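You operate a simulated robot arm through the tools that you are given. There is no shell and no other tool. Be economical: measure what you need, move in short steps, check, and stop when the job is done.

Carry out the task below with a simulated two-armed robot. There is one attempt and no reset: what you move stays moved.

JOB
Take the yellow block marked "Yurabe" from the bench top before the label rolls and leave it on the shelf of the table under the carriers. Take the orange manual and leave it on the lower shelf of the grey trolley. Take the orange rubber block and put it on the table under the carriers. Open the cart foam tray, fetch the white disc with the largest size on its label from the top of the kit cart and set it in the foam pocket marked r, then shut the tray. Take the black key from the top of the kit cart and leave it on top of the red tail lamp there. Pick up the teal bag labelled "black" with one hand, pass it to the other hand and put it on the top of the parts cart. Put the yellow-headed axle in the tub of the following scooter. Press the green label key three times. Push the grille flap of the leading scooter shut. Fetch the olive block marked "4" from the top of the parts shelf and set it on the shelf of the table under the carriers. Open the label printer lid. The order is free.
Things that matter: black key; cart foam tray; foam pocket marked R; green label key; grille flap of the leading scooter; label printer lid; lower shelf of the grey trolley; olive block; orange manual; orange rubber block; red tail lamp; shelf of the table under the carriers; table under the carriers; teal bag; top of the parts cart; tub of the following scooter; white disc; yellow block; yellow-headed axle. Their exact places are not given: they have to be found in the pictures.

It is judged by the outcome, as a careful person would: the job done as asked, and still so three seconds after it is handed in. It fails if anything else is knocked over, pushed out of place, dropped, spilled or broken. Lids that push on must go on centred and level and be pressed home; caps that screw on are set level and turned clockwise until they are tight.

ROBOT AND FRAMES
Two 7-joint arms with two-finger parallel grippers on one trunk, on a base that drives. Base frame: it is fixed to the floor where the robot stands at the start and does not move with it; the origin is under the middle of the robot, x ahead of it, y to its left, z up. Readings come in m, degrees, newtons and seconds.
The left shoulder is at the start at [-0.082, 0.119, 0.851], the right one opposite. With the tool pointing down near the work surface each hand reaches from about 0.12 to 0.32 m from the robot's upright axis, wherever it stands, measured 20 degrees to its own side. Places, roughly: black key [-2.75, 4.25, 1]; cart foam tray [-3.1, 4.2, 0.7]; foam pocket marked R [-3, 4.3, 0.7]; green label key [0.6, 0.3, 1]; grille flap of the leading scooter [-1, 1.4, 1.1]; label printer lid [0.8, 1.2, 1.1]; lower shelf of the grey trolley [-1.1, -4.3, 0.4]; olive block [-1.5, 2.5, 0.25]; orange manual [0.5, 0, 0.5]; orange rubber block (6x6x3 cm) [0.5, 0.3, 1]; red tail lamp (6x15x6 cm) [-3, 4.4, 0.9]; shelf of the table under the carriers (48x20 cm) [2.14, 3.7, 0.3]; table under the carriers (58x24 cm) [2.14, 3.7, 0.84]; teal bag [-3, 4, 1]; top of the parts cart [-2.8, 1.8, 0.8]; tub of the following scooter [-1, -1.5, 1]; white disc [-3, 4.25, 1]; yellow block [0.5, -0.25, 1]; yellow-headed axle (4x4x15 cm) [0.6, -1.8, 0.9]. Payload 3.43 kg a hand.
The TCP of each hand is the grasp point between the finger pads, 0.03 m short of the fingertips. In the tool frame z runs along the fingers and y along their closing line. Largest opening 0.094 m; finger width 0.028, thickness 0.01; the body of the gripper, 0.05 by 0.096 m, starts 0.055 m behind the TCP.
Orientation is that of the tool frame in the base frame, as a unit quaternion [w, x, y, z]. With the fingers straight down and closing along the base's y, the tool's x points along the base's -x, its y along +y and its z along -z.

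CONTROLS
- The arms move only by the tool move_arm. It takes "left_steps", "right_steps" or both (then of equal length, played together; a hand with none holds still); each is a list that holds one entry, the list of rows, each a list of 7 numbers: the finger opening in m, from 0 to 0.094, then the shift along the tool's x, y, z in m, then the turn, a rotation vector about the tool's x, y, z in degrees. In form: [[[fingers, x, y, z, wx, wy, wz], ...]]. A call has 1 to 20 rows; each row is the pose to reach, as a shift and turn from the pose commanded when the call began, along the tool's axes at that moment. Each row takes 0.2 s and may step no farther than 0.05 m and 8.6 degrees from the row before; otherwise, or with a gripper value out of range, the whole call is refused. Where a pose cannot be reached the arm comes as near as it can. A force on the tool above 40 N (or 10 N above the force at the start of the call, whichever is more), or a blocked arm, ends the call early, and 0.2 s more pass. The fingers move at their own pace (about 0.153 m/s each) and stop on an object; they squeeze with about 41 N. The grip force told is the motor's: it shows also when the fingers shut on nothing. Time passes only in rows, and 0.2 s behind the last, so rows that repeat a pose let the fingers close. It gives the time, the measured TCP pose, the force on the tool (base axes), the opening and the grip force at its end, in the units of the frame above (readings bear some noise), with the torque about the TCP (base axes, N m) and any sound that the robot's microphone picked up.
- Cameras (640 x 400 px; columns grow to the right, rows downward): "scene" is now at [0.0164, -0.0077, 1.5406]; the picture's right is [-0.24, -0.97, 0.00], its down [-0.80, 0.19, -0.57] and it looks along [0.56, -0.14, -0.82] (base axes); focal length 248 px, centre (320, 200). "left" rides on the left gripper at [0.076, -0.014, -0.103] in its tool frame; the picture's right is [0.18, 0.98, 0.00], its down [-0.75, 0.14, -0.64] and it looks along [-0.63, 0.12, 0.77] (tool axes); focal length 243 px, centre (320, 200). "right" rides on the right gripper at [0.076, 0.014, -0.102] in its tool frame; the picture's right is [-0.18, 0.98, 0.00], its down [-0.75, -0.14, -0.64] and it looks along [-0.63, -0.12, 0.77] (tool axes); focal length 243 px, centre (320, 200).
- capture(camera): a new picture of that camera. It takes no simulated time.
- raise_lower(by): slides the trunk up (or, below 0, down) by that many m; the arms and the scene camera ride with it, the base frame stays. It gives what a move gives, with no picture.
- base_move(legs): drives the robot by 1 to 6 legs, each [ahead, left, turn to the left] in m, m and degrees, along the robot's own axes; the way and the turn of a leg run together, so that a leg with both is an arc; at most 1.5 m and 180 degrees a leg. The arms and the cameras ride along, it lands a little off, and it stops where it bumps. It gives what a move gives.
- turn_head(pan, tilt): turns the head with the scene camera to pan (to the left, within 143 degrees either way) and tilt (down, from -29 to 69), counted from straight ahead of the robot. It gives what a move gives.
- measure_at(camera, pixels): for up to 12 pixels [column, row] of the newest picture of that camera ("zoom" is the newest enlarged one), the place [x, y, z] in the base frame of the surface seen there, good to about 0.003 m, but the place of the scene camera against the robot may be out by one fixed shift of up to 0.025 m in any direction. It takes no simulated time.
- close_up(camera, box): a new picture of the part [left, top, right, bottom] of that camera's present view, enlarged. It takes no simulated time.
- hand_in(): hands the job in; it is judged then, once.

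Keep the steps short. Do not move on a guess: measure, check each grasp and each placing, and mend mistakes. In all there are 364 turns and 308 pictures (those below and enlarged ones count). Leave the grippers open and the arms clear of the work at the hand-in unless told otherwise, and finish with a single line.

The tools are called after "Emit:" as name(argument=value, ...) on one line, values as JSON. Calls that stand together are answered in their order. move_arm: Moves the arms, as the interface text tells. Its arguments: {"type":"object","properties":{"left_steps":{"type":"array","items":{"type":"array","items":{"type":"array","items":{"type":"number"}}}},"right_steps":{"type":"array","items":{"type":"array","items":{"type":"array","items":{"type":"number"}}}}},"required":[]} The other tools are called the same way: raise_lower (by) slides the trunk up or down; base_move (legs) drives the base; turn_head (pan, tilt) turns the head that bears the scene camera; capture (camera) takes a picture; measure_at (camera, pixels) gives the place of the surface under pixels of a picture; close_up (camera, box) takes an enlarged picture of a part of a camera's view; hand_in () hands the job in.

At the start:

```text
time_s: 0.0
left_tcp_pos: [0.2873, 0.0777, 1.1952]
left_orientation: [0.0, 0.0, 1.0, 0.0]
left_ft_force: [-0.6, 1.4, 0.1]
left_torque: [-0.04, -0.04, 0.03]
left_gripper_width: 0.0939
left_finger_force: 0.0
right_tcp_pos: [0.2763, -0.1116, 1.239]
right_orientation: [0.0, 0.0, 1.0, 0.0]
right_ft_force: [0.1, -0.3, -0.3]
right_torque: [-0.01, 0.01, 0.04]
right_gripper_width: 0.0938
right_finger_force: 0.1
trunk travel left (down, up): [-0.275, 0.06]
robot x, y, heading: [-0.0034, 0.0008, 0.1]
head pan, tilt: [-13.7, 55.1]
```

scene: 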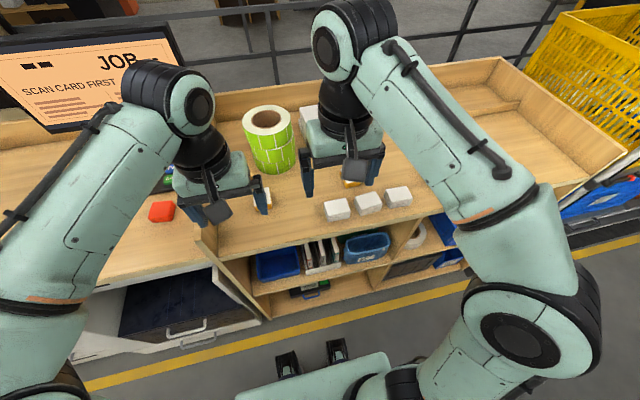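
right: 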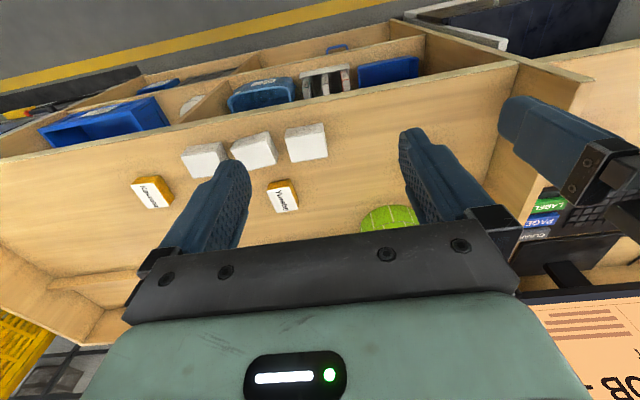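
left: 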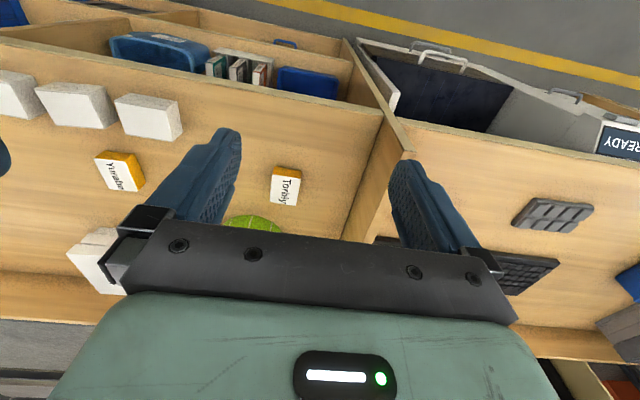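

I see three yellow-labelled blocks on the bench. I'll enlarge the right camera view to read them and take a fresh scene view.

Emit:
close_up(camera="right", box=[120, 120, 440, 320])

Emit:
close_up(camera="left", box=[0, 0, 640, 400])

Emit:
measure_at(camera="right", pixels=[[283, 196], [275, 184], [297, 209], [305, 143], [150, 190], [320, 85], [300, 230]])

Emit:
measure_at(camera="scene", pixels=[[162, 211], [338, 209], [350, 183], [325, 255], [268, 195], [310, 260]])

```text
2.00 times, centred on (280, 220) of right
```

zoom: 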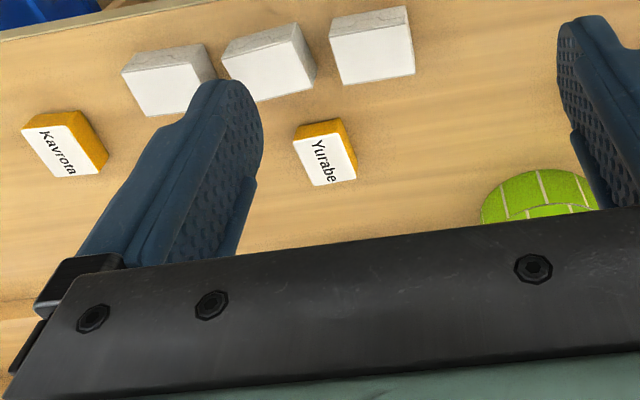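

```text
1.00 times, centred on (320, 200) of left (not enlarged: the box is as wide or as high as the picture)
```

zoom: 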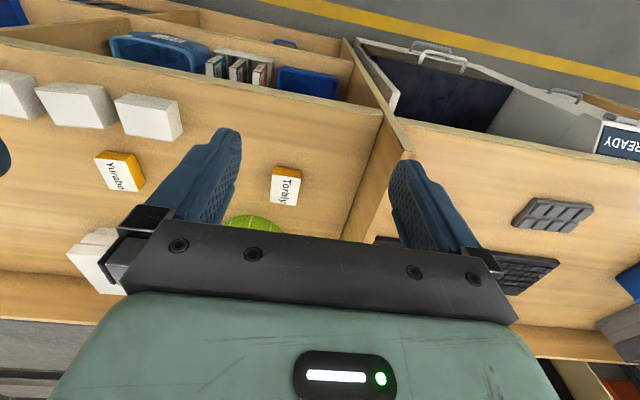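

```text
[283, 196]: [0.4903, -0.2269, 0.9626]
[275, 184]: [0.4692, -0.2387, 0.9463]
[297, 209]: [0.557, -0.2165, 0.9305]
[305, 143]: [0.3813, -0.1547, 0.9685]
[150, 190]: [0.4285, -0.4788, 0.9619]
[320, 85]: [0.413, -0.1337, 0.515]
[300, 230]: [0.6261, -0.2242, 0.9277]
```

```text
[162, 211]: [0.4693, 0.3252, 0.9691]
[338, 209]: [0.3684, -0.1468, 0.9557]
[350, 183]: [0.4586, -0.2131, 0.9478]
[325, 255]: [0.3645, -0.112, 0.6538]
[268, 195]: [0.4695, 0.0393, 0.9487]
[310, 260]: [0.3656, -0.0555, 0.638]
```

The middle block at right pixel (283,196) is "Yurabe". Next I look to the left of the bench with the head for the key pad and the rubber block.

Emit:
turn_head(pan=35, tilt=45)

Emit:
capture(camera="scene")

```text
time_s: 1.2
left_tcp_pos: [0.2882, 0.077, 1.1954]
left_orientation: [0.0, 0.0, 1.0, 0.001]
left_ft_force: [-0.7, -1.1, 0.5]
left_torque: [0.0, 0.04, -0.03]
left_gripper_width: 0.0941
left_finger_force: 0.0
right_tcp_pos: [0.2757, -0.111, 1.238]
right_orientation: [0.0, 0.0, 1.0, 0.0]
right_ft_force: [0.4, 0.0, -0.3]
right_torque: [0.01, 0.03, -0.01]
right_gripper_width: 0.0938
right_finger_force: 0.1
trunk travel left (down, up): [-0.275, 0.06]
robot x, y, heading: [0.0013, 0.0025, -0.0]
head pan, tilt: [35.0, 45.0]
```

```text
302 pictures are left
```

scene: 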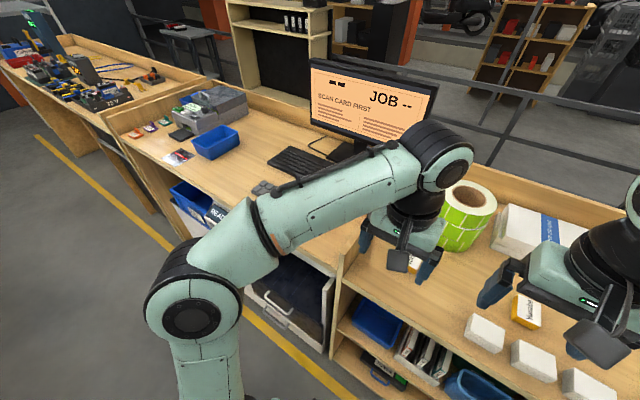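

The left arm hides the key pad. I measure the bench edge and some points in the left picture to learn where I can stand.

Emit:
measure_at(camera="scene", pixels=[[347, 262], [262, 188], [215, 145], [215, 105], [395, 355], [410, 340], [430, 355], [440, 365], [330, 300], [240, 105], [190, 190], [488, 335]])

Emit:
capture(camera="left")

Emit:
measure_at(camera="left", pixels=[[380, 120], [400, 150], [340, 60], [550, 215], [520, 270], [222, 65], [240, 68], [260, 72], [287, 185], [120, 170], [215, 85], [500, 150]])

```text
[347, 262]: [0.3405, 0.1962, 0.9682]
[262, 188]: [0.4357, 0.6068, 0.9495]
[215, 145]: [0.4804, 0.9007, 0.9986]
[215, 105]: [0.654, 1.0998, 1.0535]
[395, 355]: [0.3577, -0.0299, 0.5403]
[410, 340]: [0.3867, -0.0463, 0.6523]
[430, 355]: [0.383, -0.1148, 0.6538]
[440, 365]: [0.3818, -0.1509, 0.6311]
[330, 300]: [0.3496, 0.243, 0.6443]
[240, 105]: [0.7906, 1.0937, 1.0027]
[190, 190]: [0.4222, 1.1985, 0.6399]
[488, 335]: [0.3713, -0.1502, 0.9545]
```

```text
301 pictures are left
```

left: 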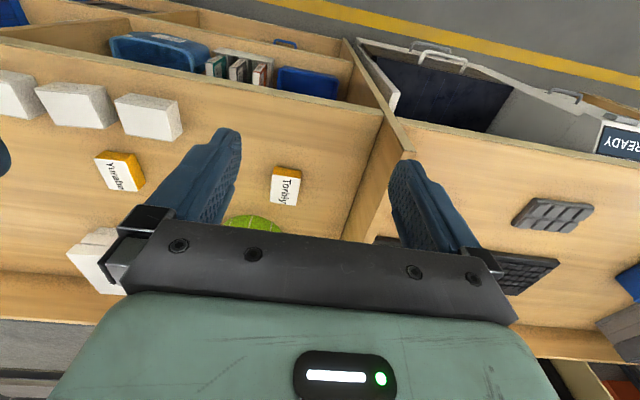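

```text
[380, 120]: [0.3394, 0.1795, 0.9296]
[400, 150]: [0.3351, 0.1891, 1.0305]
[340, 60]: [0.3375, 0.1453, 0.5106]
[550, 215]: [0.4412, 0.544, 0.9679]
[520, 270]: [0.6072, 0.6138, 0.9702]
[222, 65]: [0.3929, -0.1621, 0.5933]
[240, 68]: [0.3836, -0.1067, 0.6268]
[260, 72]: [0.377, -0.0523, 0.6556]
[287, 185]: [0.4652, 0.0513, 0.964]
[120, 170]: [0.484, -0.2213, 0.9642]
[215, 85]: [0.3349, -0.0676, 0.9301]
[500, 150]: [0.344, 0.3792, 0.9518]
```

The bench edge is at x 0.335. I drive 0.12 m ahead carefully; the hands are well above the bench.

Emit:
base_move(legs=[[0.12, 0, 0]])

Emit:
turn_head(pan=10, tilt=62)

Emit:
capture(camera="scene")

Emit:
capture(camera="right")

Emit:
capture(camera="left")

```text
time_s: 2.3
left_tcp_pos: [0.3786, 0.0768, 1.194]
left_orientation: [-0.002, 0.0, 1.0, 0.0]
left_ft_force: [0.3, 0.5, -0.8]
left_torque: [-0.03, 0.07, 0.02]
left_gripper_width: 0.0941
left_finger_force: 0.0
right_tcp_pos: [0.367, -0.1097, 1.2392]
right_orientation: [-0.002, -0.001, 1.0, 0.0]
right_ft_force: [1.0, 0.1, -0.1]
right_torque: [0.02, 0.06, 0.01]
right_gripper_width: 0.094
right_finger_force: 0.0
trunk travel left (down, up): [-0.275, 0.06]
robot x, y, heading: [0.0893, -0.0007, 0.5]
head pan, tilt: [35.0, 45.0]
stopped in leg 1: the robot was blocked; the commanded pose is now the measured one
```

```text
time_s: 3.2
left_tcp_pos: [0.3722, 0.0769, 1.1958]
left_orientation: [0.0, -0.001, 1.0, -0.001]
left_ft_force: [0.5, 0.1, 0.8]
left_torque: [-0.02, -0.04, 0.02]
left_gripper_width: 0.0938
left_finger_force: 0.0
right_tcp_pos: [0.3623, -0.1106, 1.2397]
right_orientation: [0.0, -0.001, 1.0, 0.0]
right_ft_force: [0.3, -0.5, 0.0]
right_torque: [0.02, 0.05, 0.01]
right_gripper_width: 0.0937
right_finger_force: 0.0
trunk travel left (down, up): [-0.275, 0.06]
robot x, y, heading: [0.0851, 0.0006, 0.0]
head pan, tilt: [10.0, 62.0]
```

```text
300 pictures are left
```

scene: 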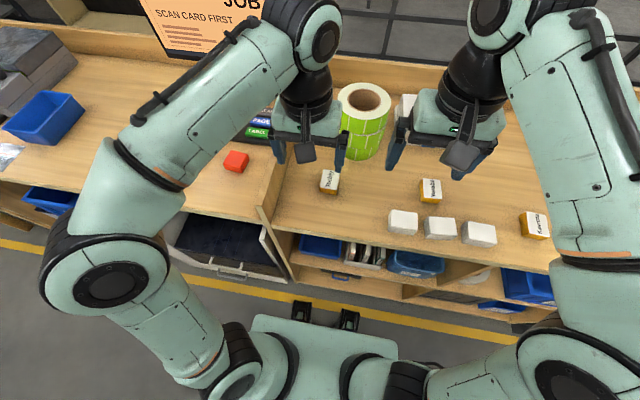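

```text
299 pictures are left
```

right: 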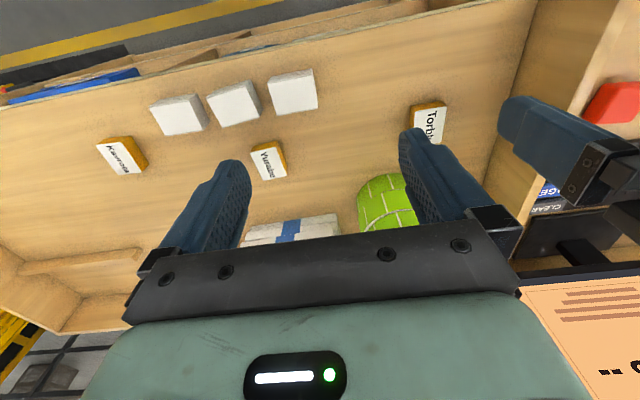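

```text
298 pictures are left
```

left: 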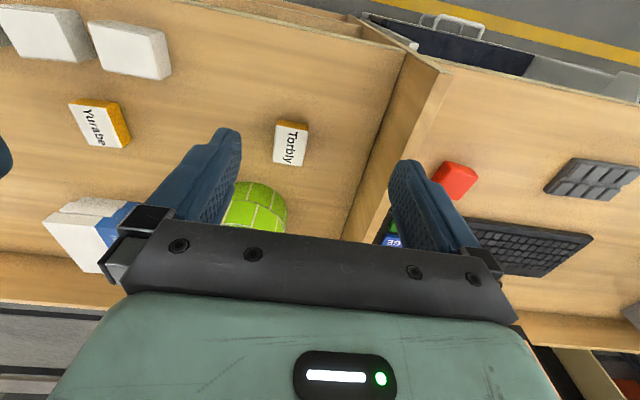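

The robot is stopped by the bench at x 0.085. I measure the Yurabe block, rubber block and key pad from the hand cameras.

Emit:
measure_at(camera="right", pixels=[[254, 154], [275, 150], [285, 176], [264, 179], [269, 165], [283, 152], [612, 105], [545, 200], [300, 95], [300, 180], [290, 205], [390, 170]])

Emit:
measure_at(camera="left", pixels=[[447, 168], [475, 178], [462, 195], [455, 180], [392, 242], [390, 228], [395, 170], [75, 112], [108, 104], [119, 143], [290, 150], [590, 180]])

Emit:
measure_at(camera="scene", pixels=[[235, 162], [262, 132], [262, 122], [431, 190], [330, 182], [320, 340], [340, 320], [404, 222], [270, 195]])

Emit:
close_up(camera="scene", box=[200, 80, 480, 255])

```text
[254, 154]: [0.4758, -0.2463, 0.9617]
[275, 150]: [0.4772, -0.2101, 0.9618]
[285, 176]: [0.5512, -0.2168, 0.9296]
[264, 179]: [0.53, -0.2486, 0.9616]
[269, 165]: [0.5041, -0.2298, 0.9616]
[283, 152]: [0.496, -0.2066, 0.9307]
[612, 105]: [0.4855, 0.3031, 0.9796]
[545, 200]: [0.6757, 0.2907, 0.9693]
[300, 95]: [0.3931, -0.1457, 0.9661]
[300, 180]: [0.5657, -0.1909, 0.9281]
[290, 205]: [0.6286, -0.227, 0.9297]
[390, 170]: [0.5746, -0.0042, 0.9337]
```

```text
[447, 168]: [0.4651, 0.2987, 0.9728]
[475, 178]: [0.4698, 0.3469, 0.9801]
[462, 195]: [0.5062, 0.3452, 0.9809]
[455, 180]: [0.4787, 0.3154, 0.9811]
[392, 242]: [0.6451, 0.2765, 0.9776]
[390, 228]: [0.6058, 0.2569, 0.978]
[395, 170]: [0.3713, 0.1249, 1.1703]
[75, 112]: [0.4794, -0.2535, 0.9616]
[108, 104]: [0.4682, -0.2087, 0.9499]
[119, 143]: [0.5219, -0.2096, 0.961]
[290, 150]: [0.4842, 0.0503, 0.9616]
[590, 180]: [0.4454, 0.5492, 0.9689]
```

```text
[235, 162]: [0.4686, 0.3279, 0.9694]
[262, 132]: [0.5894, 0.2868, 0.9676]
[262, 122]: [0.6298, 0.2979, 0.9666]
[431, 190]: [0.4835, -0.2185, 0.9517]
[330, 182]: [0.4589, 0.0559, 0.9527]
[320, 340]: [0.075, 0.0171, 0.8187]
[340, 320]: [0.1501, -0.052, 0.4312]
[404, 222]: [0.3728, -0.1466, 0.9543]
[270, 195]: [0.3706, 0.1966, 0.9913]
```

```text
2.29 times, centred on (340, 168) of scene
```

zoom: 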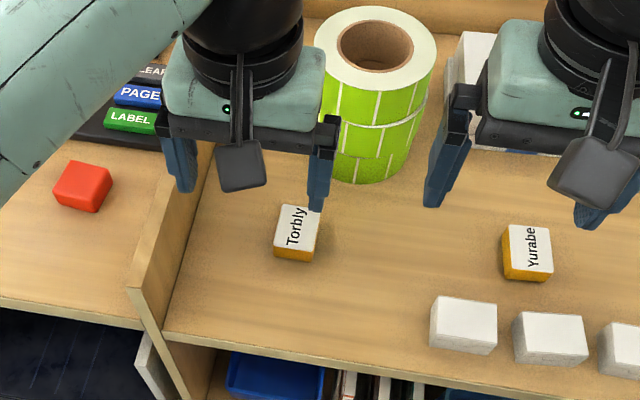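

Yurabe block is centred at about [0.502,-0.230], top 0.962; rubber block at about [0.487,0.322], top 0.981. I move both hands above them with the tools pointing down.

Emit:
move_arm(right_steps=[[[0.094, -0.0197, -0.0171, 0.0271, 0, 0, 0], [0.094, -0.0394, -0.0343, 0.0543, 0, 0, 0], [0.094, -0.0591, -0.0514, 0.0814, 0, 0, 0], [0.094, -0.0789, -0.0686, 0.1086, 0, 0, 0], [0.094, -0.0986, -0.0857, 0.1357, 0, 0, 0], [0.094, -0.1183, -0.1029, 0.1629, 0, 0, 0], [0.094, -0.138, -0.12, 0.19, 0, 0, 0]]], left_steps=[[[0.094, -0.0164, 0.0347, 0.0166, 0, 0, 0], [0.094, -0.0329, 0.0694, 0.0331, 0, 0, 0], [0.094, -0.0493, 0.1041, 0.0497, 0, 0, 0], [0.094, -0.0657, 0.1389, 0.0663, 0, 0, 0], [0.094, -0.0821, 0.1736, 0.0829, 0, 0, 0], [0.094, -0.0986, 0.2083, 0.0994, 0, 0, 0], [0.094, -0.115, 0.243, 0.116, 0, 0, 0]]])

Emit:
capture(camera="right")

Emit:
capture(camera="left")

```text
time_s: 4.8
left_tcp_pos: [0.4887, 0.3196, 1.0791]
left_orientation: [0.0, 0.0, 1.0, -0.001]
left_ft_force: [0.0, 0.0, -0.6]
left_torque: [0.01, -0.02, 0.0]
left_gripper_width: 0.094
left_finger_force: 0.1
right_tcp_pos: [0.5023, -0.2291, 1.0491]
right_orientation: [0.001, -0.001, 1.0, 0.0]
right_ft_force: [-0.1, 0.0, -0.1]
right_torque: [0.03, 0.02, 0.0]
right_gripper_width: 0.0938
right_finger_force: 0.1
trunk travel left (down, up): [-0.275, 0.06]
robot x, y, heading: [0.0847, -0.0012, 0.1]
head pan, tilt: [10.0, 62.0]
```

```text
296 pictures are left
```

right: 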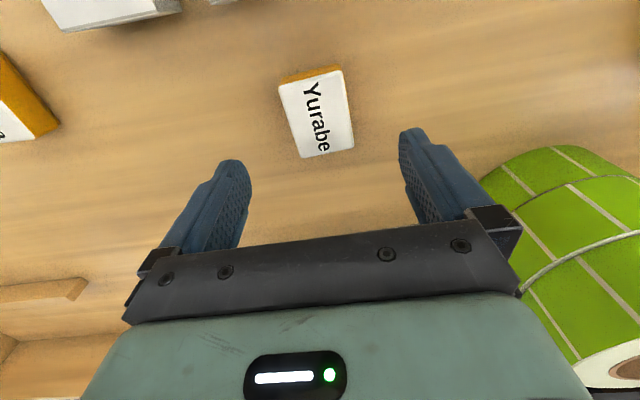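

```text
295 pictures are left
```

left: 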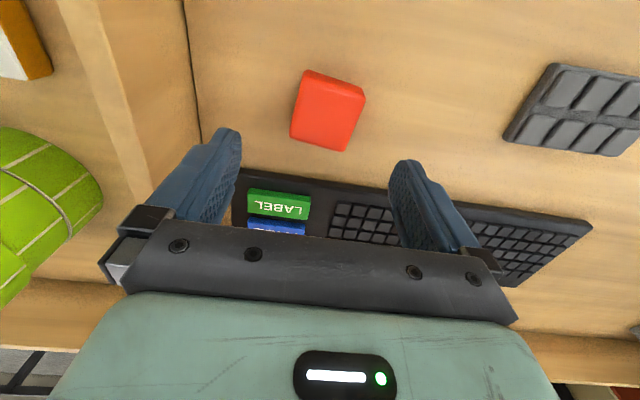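

Both poses were reached. I measure the two blocks' corners and the label key.

Emit:
measure_at(camera="right", pixels=[[281, 85], [339, 72], [351, 148], [303, 155], [316, 115], [380, 180], [480, 195], [420, 110]])

Emit:
measure_at(camera="left", pixels=[[310, 75], [362, 90], [340, 142], [297, 133], [330, 105], [280, 205], [250, 195], [307, 208], [246, 212], [308, 218], [330, 170], [275, 228]])

```text
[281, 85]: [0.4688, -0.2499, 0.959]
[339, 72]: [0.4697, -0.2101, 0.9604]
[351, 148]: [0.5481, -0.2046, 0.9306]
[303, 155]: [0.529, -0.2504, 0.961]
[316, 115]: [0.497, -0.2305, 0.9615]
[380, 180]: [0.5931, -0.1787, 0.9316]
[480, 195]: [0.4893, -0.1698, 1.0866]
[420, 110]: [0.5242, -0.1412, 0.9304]
```

```text
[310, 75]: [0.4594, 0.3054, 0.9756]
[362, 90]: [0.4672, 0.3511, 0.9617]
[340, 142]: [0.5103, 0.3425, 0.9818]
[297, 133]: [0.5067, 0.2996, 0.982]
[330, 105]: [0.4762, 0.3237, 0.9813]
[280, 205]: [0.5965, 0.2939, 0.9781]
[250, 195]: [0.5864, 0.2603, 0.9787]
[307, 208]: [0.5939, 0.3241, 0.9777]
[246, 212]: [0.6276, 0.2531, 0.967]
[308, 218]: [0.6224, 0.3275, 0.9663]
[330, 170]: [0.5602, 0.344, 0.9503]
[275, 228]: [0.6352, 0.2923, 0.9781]
```

Right hand: lower over the Yurabe block and grip it. Left hand: fingers shut, move above the green LABEL key at [0.605,0.292].

Emit:
move_arm(right_steps=[[[0.094, 0.003, -0.001, 0.03, 0, 0, 0], [0.094, 0.003, -0.001, 0.06, 0, 0, 0], [0.094, 0.003, -0.001, 0.083, 0, 0, 0], [0.03, 0.003, -0.001, 0.083, 0, 0, 0], [0.03, 0.003, -0.001, 0.083, 0, 0, 0], [0.02, 0.003, -0.001, 0.083, 0, 0, 0], [0.02, 0.003, -0.001, 0.04, 0, 0, 0], [0.02, 0.003, -0.001, 0.0, 0, 0, 0]]], left_steps=[[[0.0, 0, 0, 0, 0, 0, 0], [0.0, 0, 0, 0, 0, 0, 0], [0.0, 0, 0, 0, 0, 0, 0], [0.0, -0.03, -0.007, 0.01, 0, 0, 0], [0.0, -0.06, -0.014, 0.02, 0, 0, 0], [0.0, -0.09, -0.021, 0.03, 0, 0, 0], [0.0, -0.117, -0.0276, 0.04, 0, 0, 0], [0.0, -0.117, -0.0276, 0.04, 0, 0, 0]]])

Emit:
capture(camera="right")

Emit:
capture(camera="left")

```text
time_s: 6.6
left_tcp_pos: [0.5883, 0.2893, 1.0366]
left_orientation: [0.0, 0.0, 1.0, 0.0]
left_ft_force: [-0.4, 0.1, -0.1]
left_torque: [0.0, 0.0, -0.02]
left_gripper_width: 0.0
left_finger_force: 33.1
left hand out of reach, approached as far as the arm can: row 7, 8
right_tcp_pos: [0.4969, -0.2298, 1.0491]
right_orientation: [-0.001, -0.001, 1.0, 0.0]
right_ft_force: [0.1, 0.2, -1.3]
right_torque: [0.0, 0.0, -0.01]
right_gripper_width: 0.0487
right_finger_force: 40.8
trunk travel left (down, up): [-0.275, 0.06]
robot x, y, heading: [0.0852, 0.0026, 0.3]
head pan, tilt: [10.0, 62.0]
```

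```text
294 pictures are left
```

right: 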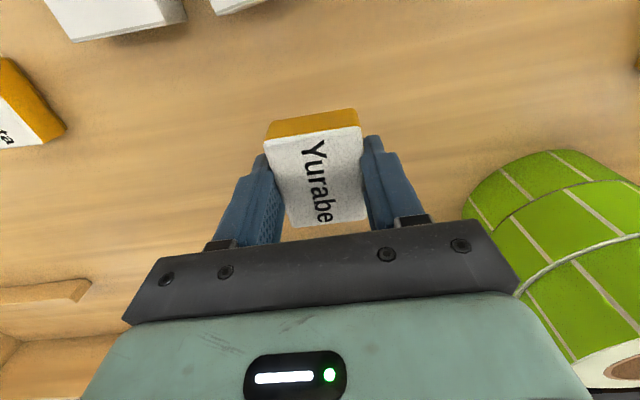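

```text
293 pictures are left
```

left: 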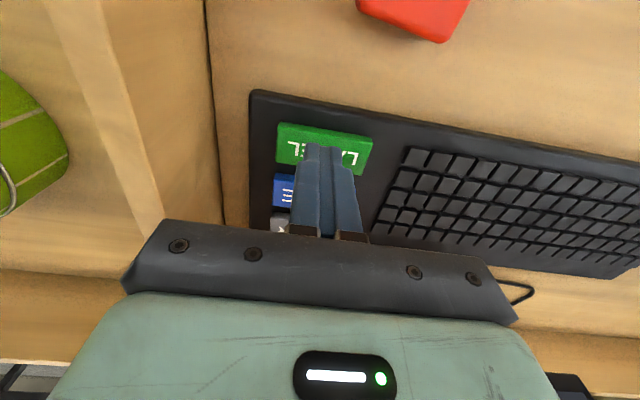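

The Yurabe block is gripped. The left arm reached its limit at x 0.588; I tilt its fingers forward 16 degrees to gain reach and measure the key.

Emit:
measure_at(camera="left", pixels=[[280, 127], [370, 142], [364, 170], [280, 158], [290, 145]])

Emit:
move_arm(left_steps=[[[0.0, 0, 0, 0, 0, -8, 0], [0.0, 0, 0, 0, 0, -16, 0]]])

```text
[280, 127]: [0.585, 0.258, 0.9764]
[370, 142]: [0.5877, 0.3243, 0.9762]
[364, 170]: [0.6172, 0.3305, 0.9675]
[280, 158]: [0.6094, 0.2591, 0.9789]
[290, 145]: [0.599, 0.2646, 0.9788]
```

```text
time_s: 7.2
left_tcp_pos: [0.5887, 0.2877, 1.0361]
left_orientation: [0.14, 0.0, 0.99, -0.001]
left_ft_force: [0.2, 0.4, 0.3]
left_torque: [0.03, 0.04, -0.02]
left_gripper_width: 0.0002
left_finger_force: 32.9
right_tcp_pos: [0.4962, -0.2307, 1.0491]
right_orientation: [0.0, 0.0, 1.0, -0.001]
right_ft_force: [0.1, -0.8, -1.2]
right_torque: [0.0, -0.02, 0.02]
right_gripper_width: 0.0492
right_finger_force: 40.6
trunk travel left (down, up): [-0.275, 0.06]
robot x, y, heading: [0.0885, 0.0021, 0.0]
head pan, tilt: [10.0, 62.0]
```

The tip is now over the key centre (0.597, 0.288). I press down gently and watch the force.

Emit:
move_arm(left_steps=[[[0.0, 0.0055, 0, 0.0192, 0, 0, 0], [0.0, 0.0072, 0, 0.025, 0, 0, 0], [0.0, 0.0077, 0, 0.0269, 0, 0, 0], [0.0, 0.0083, 0, 0.0288, 0, 0, 0]]])

Emit:
capture(camera="left")

```text
time_s: 8.2
left_tcp_pos: [0.5881, 0.2885, 1.0059]
left_orientation: [0.139, 0.001, 0.99, -0.001]
left_ft_force: [0.5, -0.8, 1.9]
left_torque: [0.02, 0.01, -0.02]
left_gripper_width: 0.0
left_finger_force: 32.6
right_tcp_pos: [0.4968, -0.2316, 1.0494]
right_orientation: [0.001, 0.0, 1.0, 0.0]
right_ft_force: [0.3, -0.8, -0.6]
right_torque: [0.0, -0.03, 0.01]
right_gripper_width: 0.0486
right_finger_force: 41.3
trunk travel left (down, up): [-0.275, 0.06]
robot x, y, heading: [0.084, -0.0004, 0.3]
head pan, tilt: [10.0, 62.0]
heard: click
```

```text
292 pictures are left
```

left: 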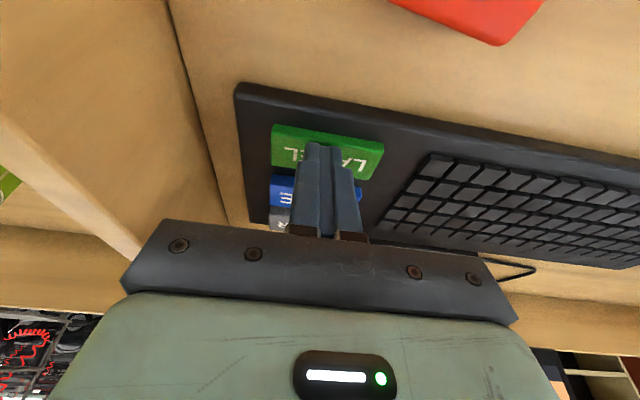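

A click was heard: press one. I lift 15 mm and press again, one press per call.

Emit:
move_arm(left_steps=[[[0.0, -0.0041, 0, -0.0144, 0, 0, 0], [0.0, -0.0041, 0, -0.0144, 0, 0, 0], [0.0, -0.0014, 0, -0.005, 0, 0, 0], [0.0, 0, 0, 0, 0, 0, 0]]])

Emit:
move_arm(left_steps=[[[0.0, -0.0041, 0, -0.0144, 0, 0, 0], [0.0, -0.0041, 0, -0.0144, 0, 0, 0], [0.0, -0.0014, 0, -0.005, 0, 0, 0], [0.0, 0, 0, 0, 0, 0, 0]]])

```text
time_s: 9.2
left_tcp_pos: [0.588, 0.2883, 1.0069]
left_orientation: [0.14, 0.001, 0.99, -0.001]
left_ft_force: [0.1, -0.5, 1.5]
left_torque: [-0.01, 0.0, 0.01]
left_gripper_width: 0.0
left_finger_force: 33.0
right_tcp_pos: [0.4969, -0.2304, 1.0498]
right_orientation: [0.0, 0.0, 1.0, 0.001]
right_ft_force: [-0.5, 0.3, -0.3]
right_torque: [0.01, 0.01, 0.06]
right_gripper_width: 0.0491
right_finger_force: 41.3
trunk travel left (down, up): [-0.275, 0.06]
robot x, y, heading: [0.0881, 0.0006, 0.2]
head pan, tilt: [10.0, 62.0]
heard: click
```

```text
time_s: 10.2
left_tcp_pos: [0.5896, 0.2896, 1.0054]
left_orientation: [0.14, 0.0, 0.99, -0.001]
left_ft_force: [0.2, 0.0, 1.0]
left_torque: [0.04, -0.02, 0.01]
left_gripper_width: 0.0
left_finger_force: 33.6
right_tcp_pos: [0.4957, -0.2322, 1.0505]
right_orientation: [0.0, -0.001, 1.0, 0.0]
right_ft_force: [-0.4, -0.1, -0.1]
right_torque: [-0.02, 0.0, 0.0]
right_gripper_width: 0.0491
right_finger_force: 40.7
trunk travel left (down, up): [-0.275, 0.06]
robot x, y, heading: [0.0842, -0.0006, 0.3]
head pan, tilt: [10.0, 62.0]
heard: click
```

Three clicks. I lift the left hand 7 cm, straighten it, open the fingers, and check the view.

Emit:
move_arm(left_steps=[[[0.0, -0.0097, 0, -0.0336, 0, 0, 0], [0.0, -0.0193, 0, -0.0673, 0, 0, 0], [0.05, -0.0193, 0, -0.0673, 0, 8, 0], [0.094, -0.0193, 0, -0.0673, 0, 16, 0], [0.094, 0.0, 0, -0.0673, 0, 16, 0]]])

Emit:
capture(camera="scene")

```text
time_s: 11.4
left_tcp_pos: [0.5704, 0.2894, 1.0702]
left_orientation: [-0.001, 0.0, 1.0, -0.001]
left_ft_force: [0.7, -0.1, 0.1]
left_torque: [0.0, 0.01, 0.0]
left_gripper_width: 0.094
left_finger_force: 0.0
left hand out of reach, approached as far as the arm can: row 4
right_tcp_pos: [0.4968, -0.2301, 1.0498]
right_orientation: [0.0, -0.002, 1.0, 0.001]
right_ft_force: [-0.2, 0.5, -1.3]
right_torque: [-0.02, 0.01, -0.01]
right_gripper_width: 0.0489
right_finger_force: 41.5
trunk travel left (down, up): [-0.275, 0.06]
robot x, y, heading: [0.0857, -0.001, -0.2]
head pan, tilt: [10.0, 62.0]
```

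```text
291 pictures are left
```

scene: 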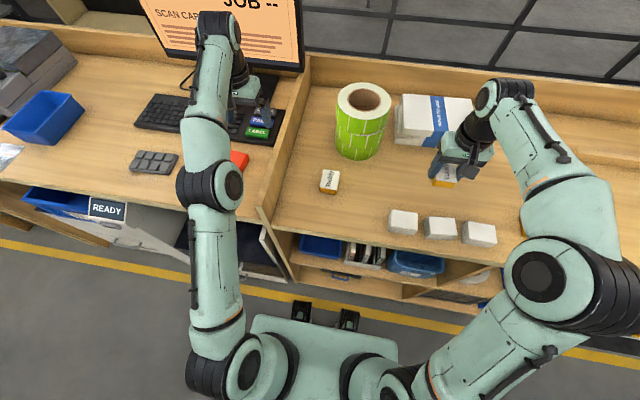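

Now I move the left hand over the rubber block [0.486,0.323], turn 7 degrees to match it, lower and grip.

Emit:
move_arm(left_steps=[[[0.094, 0.042, 0.017, 0, 0, 0, 4], [0.094, 0.084, 0.034, 0, 0, 0, 7], [0.094, 0.084, 0.034, 0.04, 0, 0, 7], [0.094, 0.084, 0.034, 0.084, 0, 0, 7], [0.04, 0.084, 0.034, 0.084, 0, 0, 7], [0.03, 0.084, 0.034, 0.084, 0, 0, 7], [0.03, 0.084, 0.034, 0.084, 0, 0, 7], [0.03, 0.084, 0.034, 0.04, 0, 0, 7], [0.03, 0.084, 0.034, 0.0, 0, 0, 7]]])

Emit:
capture(camera="left")

```text
time_s: 13.4
left_tcp_pos: [0.4863, 0.3209, 1.0692]
left_orientation: [0.0, 0.062, 0.998, 0.0]
left_ft_force: [0.1, 0.3, -1.2]
left_torque: [-0.02, -0.02, 0.04]
left_gripper_width: 0.0541
left_finger_force: 41.1
right_tcp_pos: [0.4968, -0.2308, 1.0497]
right_orientation: [0.0, -0.001, 1.0, 0.0]
right_ft_force: [0.0, 0.1, -0.2]
right_torque: [-0.03, -0.01, 0.02]
right_gripper_width: 0.0486
right_finger_force: 40.5
trunk travel left (down, up): [-0.275, 0.06]
robot x, y, heading: [0.0848, 0.0016, 0.1]
head pan, tilt: [10.0, 62.0]
```

```text
290 pictures are left
```

left: 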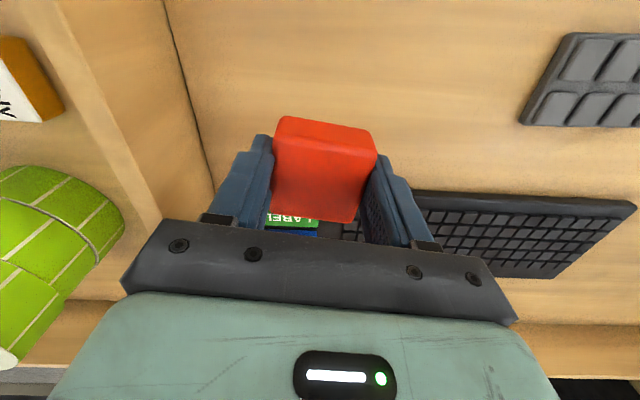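

Both blocks are held. I raise and tuck both hands back, then look at the surroundings.

Emit:
move_arm(right_steps=[[[0.02, 0, 0, -0.045, 0, 0, 0], [0.02, 0, 0, -0.09, 0, 0, 0], [0.02, 0.02, 0, -0.13, 0, 0, 0], [0.02, 0.06, 0.015, -0.14, 0, 0, 0], [0.02, 0.1, 0.03, -0.15, 0, 0, 0], [0.02, 0.14, 0.045, -0.15, 0, 0, 0], [0.02, 0.17, 0.06, -0.15, 0, 0, 0]]], left_steps=[[[0.03, 0, 0, -0.045, 0, 0, 0], [0.03, 0, 0, -0.09, 0, 0, 0], [0.03, 0.02, -0.01, -0.12, 0, 0, 0], [0.03, 0.05, -0.04, -0.13, 0, 0, 0], [0.03, 0.08, -0.07, -0.13, 0, 0, 0], [0.03, 0.11, -0.1, -0.13, 0, 0, 0], [0.03, 0.14, -0.13, -0.13, 0, 0, 0]]])

Emit:
base_move(legs=[[-0.5, 0, 0]])

Emit:
turn_head(pan=50, tilt=15)

Emit:
capture(camera="scene")

Emit:
turn_head(pan=120, tilt=15)

Emit:
capture(camera="scene")

Emit:
turn_head(pan=-120, tilt=15)

Emit:
capture(camera="scene")

Emit:
turn_head(pan=-40, tilt=15)

Emit:
capture(camera="scene")

```text
time_s: 15.0
left_tcp_pos: [0.3286, 0.2102, 1.2003]
left_orientation: [0.001, 0.062, 0.998, 0.0]
left_ft_force: [0.3, -0.3, -1.4]
left_torque: [0.01, -0.02, -0.02]
left_gripper_width: 0.0541
left_finger_force: 40.6
right_tcp_pos: [0.3254, -0.1718, 1.1989]
right_orientation: [0.002, -0.001, 1.0, 0.0]
right_ft_force: [-0.7, 0.4, 0.2]
right_torque: [-0.01, -0.03, 0.01]
right_gripper_width: 0.0488
right_finger_force: 40.6
trunk travel left (down, up): [-0.275, 0.06]
robot x, y, heading: [0.0853, -0.0009, 0.1]
head pan, tilt: [10.0, 62.0]
```

```text
time_s: 17.9
left_tcp_pos: [-0.1705, 0.2101, 1.2001]
left_orientation: [-0.001, 0.061, 0.998, -0.001]
left_ft_force: [0.3, -0.8, -1.2]
left_torque: [0.01, -0.03, 0.0]
left_gripper_width: 0.0539
left_finger_force: 41.1
right_tcp_pos: [-0.1741, -0.1712, 1.1993]
right_orientation: [0.0, -0.002, 1.0, 0.0]
right_ft_force: [-0.6, 0.4, -0.4]
right_torque: [0.01, -0.02, 0.0]
right_gripper_width: 0.049
right_finger_force: 41.5
trunk travel left (down, up): [-0.275, 0.06]
robot x, y, heading: [-0.4182, -0.0003, -0.2]
head pan, tilt: [10.0, 62.0]
```

```text
time_s: 19.1
left_tcp_pos: [-0.1705, 0.2097, 1.1994]
left_orientation: [0.0, 0.061, 0.998, -0.001]
left_ft_force: [-0.6, 0.1, -1.0]
left_torque: [-0.02, 0.02, -0.03]
left_gripper_width: 0.054
left_finger_force: 40.8
right_tcp_pos: [-0.1749, -0.1709, 1.1994]
right_orientation: [0.0, -0.002, 1.0, 0.0]
right_ft_force: [-0.7, 0.0, -1.3]
right_torque: [0.03, 0.01, 0.01]
right_gripper_width: 0.0491
right_finger_force: 40.7
trunk travel left (down, up): [-0.275, 0.06]
robot x, y, heading: [-0.4185, 0.0022, 0.0]
head pan, tilt: [50.0, 15.0]
```

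```text
289 pictures are left
```

scene: 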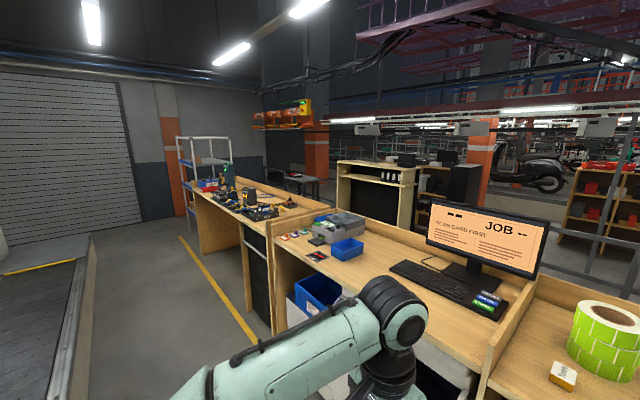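

```text
time_s: 20.5
left_tcp_pos: [-0.1713, 0.2105, 1.2014]
left_orientation: [-0.001, 0.062, 0.998, -0.001]
left_ft_force: [-0.5, 0.1, -0.9]
left_torque: [0.01, 0.02, 0.0]
left_gripper_width: 0.0539
left_finger_force: 41.2
right_tcp_pos: [-0.1739, -0.1718, 1.1977]
right_orientation: [-0.001, -0.002, 1.0, 0.0]
right_ft_force: [0.3, 0.0, -0.2]
right_torque: [0.01, 0.01, -0.01]
right_gripper_width: 0.0487
right_finger_force: 40.9
trunk travel left (down, up): [-0.275, 0.06]
robot x, y, heading: [-0.4176, 0.0016, 0.2]
head pan, tilt: [120.0, 15.0]
```

```text
288 pictures are left
```

scene: 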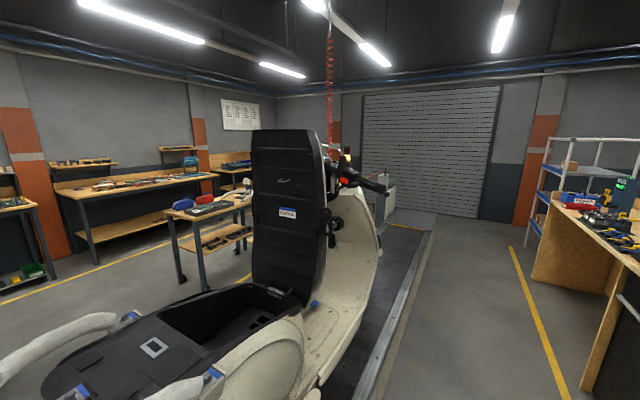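

```text
time_s: 23.9
left_tcp_pos: [-0.1719, 0.2095, 1.2007]
left_orientation: [-0.001, 0.061, 0.998, -0.001]
left_ft_force: [0.2, 0.1, -1.8]
left_torque: [0.03, 0.01, 0.0]
left_gripper_width: 0.0541
left_finger_force: 40.9
right_tcp_pos: [-0.1752, -0.1705, 1.1987]
right_orientation: [-0.001, -0.002, 1.0, 0.0]
right_ft_force: [-0.7, 0.2, -0.8]
right_torque: [0.03, 0.01, 0.02]
right_gripper_width: 0.049
right_finger_force: 40.8
trunk travel left (down, up): [-0.275, 0.06]
robot x, y, heading: [-0.418, -0.0003, 0.1]
head pan, tilt: [-120.0, 15.0]
```

```text
287 pictures are left
```

scene: 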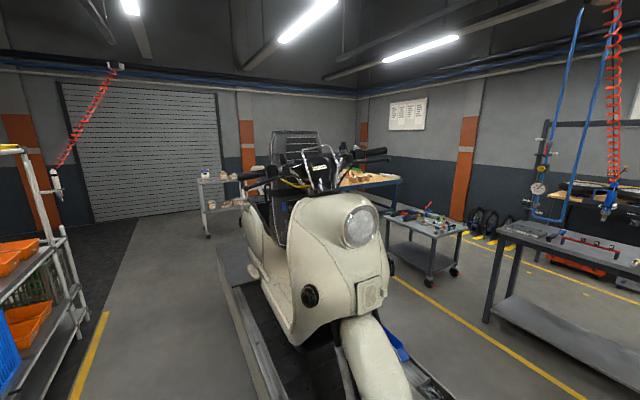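

```text
time_s: 25.4
left_tcp_pos: [-0.1719, 0.2096, 1.2006]
left_orientation: [0.001, 0.061, 0.998, -0.001]
left_ft_force: [0.5, 0.2, -1.2]
left_torque: [-0.01, -0.01, -0.03]
left_gripper_width: 0.054
left_finger_force: 41.2
right_tcp_pos: [-0.1749, -0.1708, 1.1977]
right_orientation: [0.0, -0.003, 1.0, 0.0]
right_ft_force: [0.5, 0.5, -1.0]
right_torque: [0.01, 0.0, 0.04]
right_gripper_width: 0.049
right_finger_force: 41.0
trunk travel left (down, up): [-0.275, 0.06]
robot x, y, heading: [-0.4172, 0.0025, -0.0]
head pan, tilt: [-40.0, 15.0]
```

```text
286 pictures are left
```

scene: 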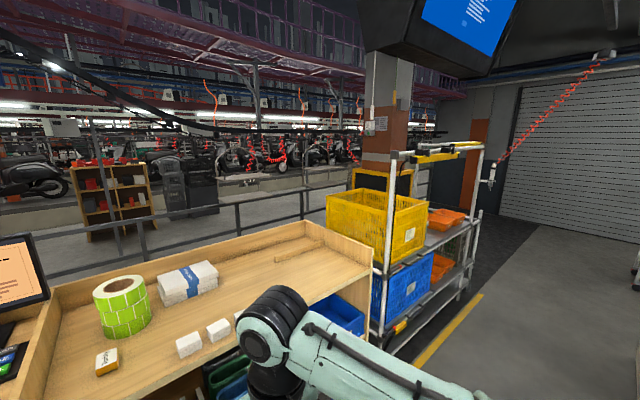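

I measure distances along the bench and the table under the orange carriers from a fresh view.

Emit:
turn_head(pan=60, tilt=15)

Emit:
capture(camera="scene")

Emit:
close_up(camera="scene", box=[220, 80, 460, 230])

```text
time_s: 27.2
left_tcp_pos: [-0.171, 0.2099, 1.1998]
left_orientation: [0.0, 0.06, 0.998, -0.001]
left_ft_force: [-0.1, 0.5, -0.5]
left_torque: [0.02, -0.01, -0.01]
left_gripper_width: 0.0543
left_finger_force: 40.8
right_tcp_pos: [-0.1745, -0.1719, 1.1991]
right_orientation: [0.0, -0.001, 1.0, 0.0]
right_ft_force: [0.4, 0.1, 0.2]
right_torque: [-0.01, 0.02, -0.01]
right_gripper_width: 0.0487
right_finger_force: 41.1
trunk travel left (down, up): [-0.275, 0.06]
robot x, y, heading: [-0.4146, 0.0016, 0.1]
head pan, tilt: [60.0, 15.0]
```

```text
285 pictures are left
```

scene: 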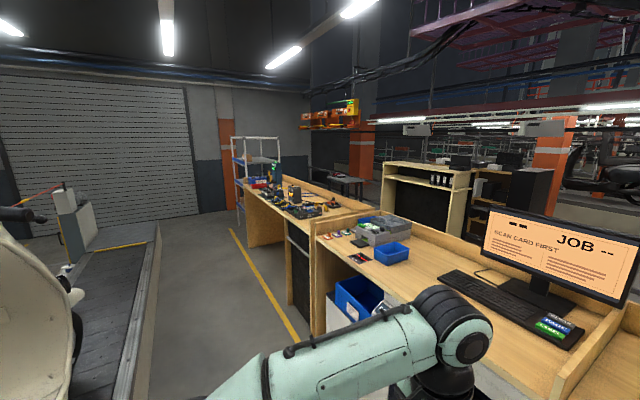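

```text
2.67 times, centred on (340, 155) of scene
```

zoom: 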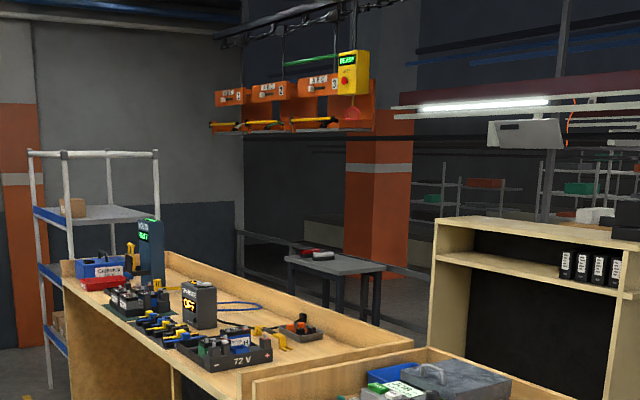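

Emit:
measure_at(camera="zoom", pixels=[[340, 265], [290, 262], [375, 320], [270, 110], [65, 200], [155, 180], [440, 240], [50, 380], [110, 380], [320, 255], [385, 350], [350, 140]])

Emit:
measure_at(camera="scene", pixels=[[250, 260], [230, 228], [150, 300], [312, 240], [318, 330], [350, 232], [243, 222], [380, 165], [50, 230], [270, 170], [235, 195], [180, 390]])

```text
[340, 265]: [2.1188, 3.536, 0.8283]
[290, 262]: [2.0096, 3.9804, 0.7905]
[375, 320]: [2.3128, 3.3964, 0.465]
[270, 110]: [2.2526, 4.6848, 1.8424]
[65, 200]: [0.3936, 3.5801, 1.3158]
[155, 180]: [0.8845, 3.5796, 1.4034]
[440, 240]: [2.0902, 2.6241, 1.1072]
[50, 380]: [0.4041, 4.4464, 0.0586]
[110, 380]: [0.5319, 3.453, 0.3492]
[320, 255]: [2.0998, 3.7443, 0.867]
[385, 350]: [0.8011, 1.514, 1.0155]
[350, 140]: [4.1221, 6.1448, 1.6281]
```

```text
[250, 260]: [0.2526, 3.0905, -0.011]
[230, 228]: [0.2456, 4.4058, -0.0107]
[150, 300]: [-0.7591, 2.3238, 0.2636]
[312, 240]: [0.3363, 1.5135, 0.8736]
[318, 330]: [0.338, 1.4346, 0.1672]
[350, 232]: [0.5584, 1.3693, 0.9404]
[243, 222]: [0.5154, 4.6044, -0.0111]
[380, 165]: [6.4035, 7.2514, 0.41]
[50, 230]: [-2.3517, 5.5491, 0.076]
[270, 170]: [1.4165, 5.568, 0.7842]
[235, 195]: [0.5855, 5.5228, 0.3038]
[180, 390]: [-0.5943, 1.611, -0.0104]
```

The corridor between bench (x 0.335) and scooter platform is clear. I drive to x -0.17 and then sideways left along it to y about 4.4, then look.

Emit:
base_move(legs=[[0.24, 0, 0], [0, 1.5, 0], [0, 1.5, 0], [0, 1.4, 0]])

Emit:
turn_head(pan=30, tilt=25)

Emit:
capture(camera="scene")

```text
time_s: 66.7
left_tcp_pos: [0.0734, 4.5954, 1.2011]
left_orientation: [0.0, 0.061, 0.998, -0.001]
left_ft_force: [-0.2, 0.5, -0.5]
left_torque: [0.02, -0.01, 0.02]
left_gripper_width: 0.0542
left_finger_force: 41.1
right_tcp_pos: [0.0698, 4.214, 1.1987]
right_orientation: [0.0, -0.001, 1.0, -0.001]
right_ft_force: [-0.7, 0.5, 0.1]
right_torque: [-0.03, 0.02, 0.01]
right_gripper_width: 0.0488
right_finger_force: 41.3
trunk travel left (down, up): [-0.275, 0.06]
robot x, y, heading: [-0.1691, 4.3827, 0.5]
head pan, tilt: [60.0, 15.0]
```

```text
time_s: 67.6
left_tcp_pos: [0.0728, 4.5954, 1.1993]
left_orientation: [0.0, 0.06, 0.998, -0.001]
left_ft_force: [0.2, -0.7, -0.8]
left_torque: [-0.02, 0.02, -0.02]
left_gripper_width: 0.0539
left_finger_force: 41.3
right_tcp_pos: [0.0705, 4.2134, 1.1996]
right_orientation: [0.0, -0.001, 1.0, 0.001]
right_ft_force: [-0.7, -0.1, -0.2]
right_torque: [-0.01, -0.02, 0.0]
right_gripper_width: 0.0488
right_finger_force: 41.3
trunk travel left (down, up): [-0.275, 0.06]
robot x, y, heading: [-0.1674, 4.3864, 0.2]
head pan, tilt: [30.0, 25.0]
```

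```text
283 pictures are left
```

scene: 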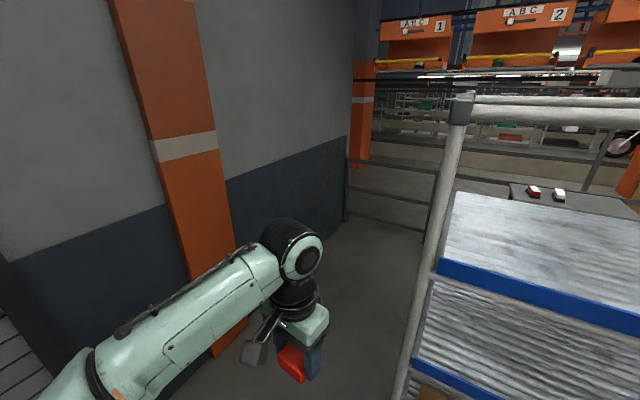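

Emit:
measure_at(camera="scene", pixels=[[455, 150], [200, 330], [390, 330], [300, 190], [345, 200], [410, 350], [530, 200], [620, 210], [340, 240], [430, 225]])

```text
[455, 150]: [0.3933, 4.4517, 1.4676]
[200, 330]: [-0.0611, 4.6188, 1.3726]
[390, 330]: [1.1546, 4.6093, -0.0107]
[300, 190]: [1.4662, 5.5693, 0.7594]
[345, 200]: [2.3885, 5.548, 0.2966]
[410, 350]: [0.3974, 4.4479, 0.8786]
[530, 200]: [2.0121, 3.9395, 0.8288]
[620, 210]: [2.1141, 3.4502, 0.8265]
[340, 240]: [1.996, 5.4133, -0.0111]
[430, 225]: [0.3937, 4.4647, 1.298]
```

The gap between rack (y 4.46) and wall (5.55) is wide enough. I go through at y 5.0 and then over to the table, stopping at x 1.5, y 3.7.

Emit:
base_move(legs=[[0, 0.61, 0], [1.5, 0, 0], [0.17, 0, 0], [0, -1.25, 0]])

Emit:
turn_head(pan=0, tilt=45)

Emit:
capture(camera="scene")

```text
time_s: 92.4
left_tcp_pos: [1.7383, 3.9489, 1.2001]
left_orientation: [0.0, 0.065, 0.998, -0.001]
left_ft_force: [0.6, 1.0, -0.7]
left_torque: [0.01, -0.02, 0.02]
left_gripper_width: 0.054
left_finger_force: 41.5
right_tcp_pos: [1.7322, 3.566, 1.198]
right_orientation: [0.001, 0.003, 1.0, 0.0]
right_ft_force: [-0.8, 0.7, -0.4]
right_torque: [0.03, 0.01, 0.01]
right_gripper_width: 0.0488
right_finger_force: 41.1
trunk travel left (down, up): [-0.275, 0.06]
robot x, y, heading: [1.4903, 3.7407, -0.3]
head pan, tilt: [30.0, 25.0]
```

```text
time_s: 93.4
left_tcp_pos: [1.7374, 3.95, 1.1999]
left_orientation: [0.0, 0.064, 0.998, -0.001]
left_ft_force: [0.0, 0.2, -1.4]
left_torque: [0.02, 0.0, -0.02]
left_gripper_width: 0.0539
left_finger_force: 41.0
right_tcp_pos: [1.7311, 3.568, 1.198]
right_orientation: [0.001, 0.003, 1.0, 0.0]
right_ft_force: [-0.3, 0.2, -0.7]
right_torque: [0.01, -0.01, 0.01]
right_gripper_width: 0.0487
right_finger_force: 41.5
trunk travel left (down, up): [-0.275, 0.06]
robot x, y, heading: [1.4898, 3.7388, -0.3]
head pan, tilt: [0.0, 45.0]
```

```text
282 pictures are left
```

scene: 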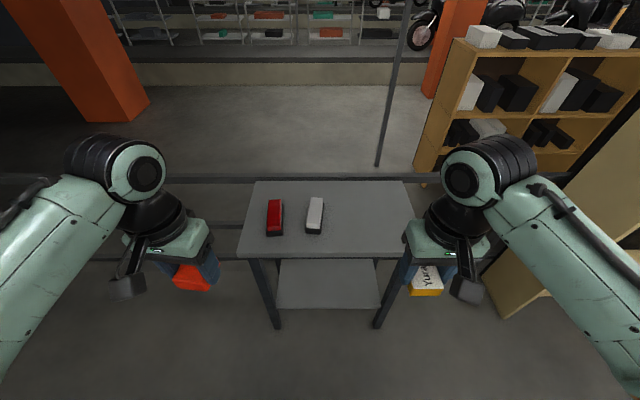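

Emit:
measure_at(camera="scene", pixels=[[242, 255], [415, 250], [256, 184], [404, 183], [275, 232], [314, 230], [278, 308], [380, 305], [285, 260], [372, 262], [330, 285], [276, 325]])

Emit:
close_up(camera="scene", box=[220, 160, 440, 340])

```text
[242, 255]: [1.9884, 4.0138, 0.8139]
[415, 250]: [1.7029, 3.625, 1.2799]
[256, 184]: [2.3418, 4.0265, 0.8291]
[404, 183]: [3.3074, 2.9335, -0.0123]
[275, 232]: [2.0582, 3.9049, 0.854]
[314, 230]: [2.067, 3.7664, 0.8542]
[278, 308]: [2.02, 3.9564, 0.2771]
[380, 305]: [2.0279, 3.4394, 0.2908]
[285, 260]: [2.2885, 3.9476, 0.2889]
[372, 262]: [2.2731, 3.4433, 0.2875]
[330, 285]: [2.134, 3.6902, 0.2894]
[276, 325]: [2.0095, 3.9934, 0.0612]
```

```text
2.22 times, centred on (330, 250) of scene
```

zoom: 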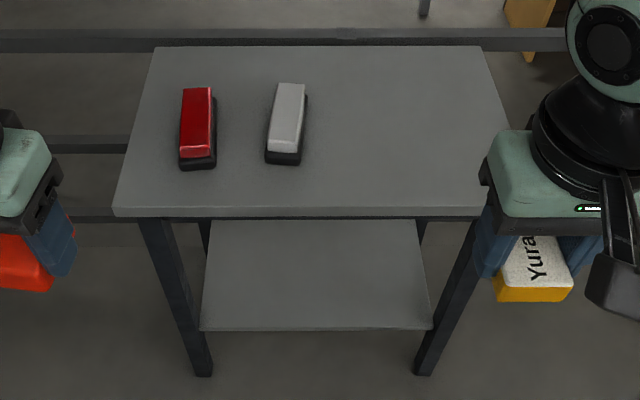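

Table top z≈0.84, free area at y 3.45–3.70; shelf z≈0.30. I line up so that the left hand comes over the free part of the table.

Emit:
base_move(legs=[[0, -0.26, 0], [0.22, 0, 0]])

Emit:
capture(camera="left")

```text
time_s: 97.5
left_tcp_pos: [1.9539, 3.6854, 1.2004]
left_orientation: [-0.001, 0.065, 0.998, -0.001]
left_ft_force: [-0.3, 0.0, -1.6]
left_torque: [0.0, 0.02, -0.01]
left_gripper_width: 0.0542
left_finger_force: 40.7
right_tcp_pos: [1.947, 3.3045, 1.1983]
right_orientation: [0.0, 0.004, 1.0, 0.0]
right_ft_force: [0.8, 0.1, 0.0]
right_torque: [-0.02, 0.01, 0.01]
right_gripper_width: 0.0488
right_finger_force: 41.3
trunk travel left (down, up): [-0.275, 0.06]
robot x, y, heading: [1.7048, 3.4785, -0.3]
head pan, tilt: [0.0, 45.0]
```

```text
280 pictures are left
```

left: 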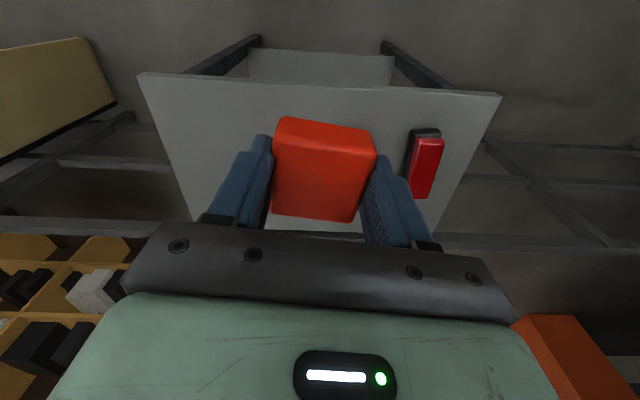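

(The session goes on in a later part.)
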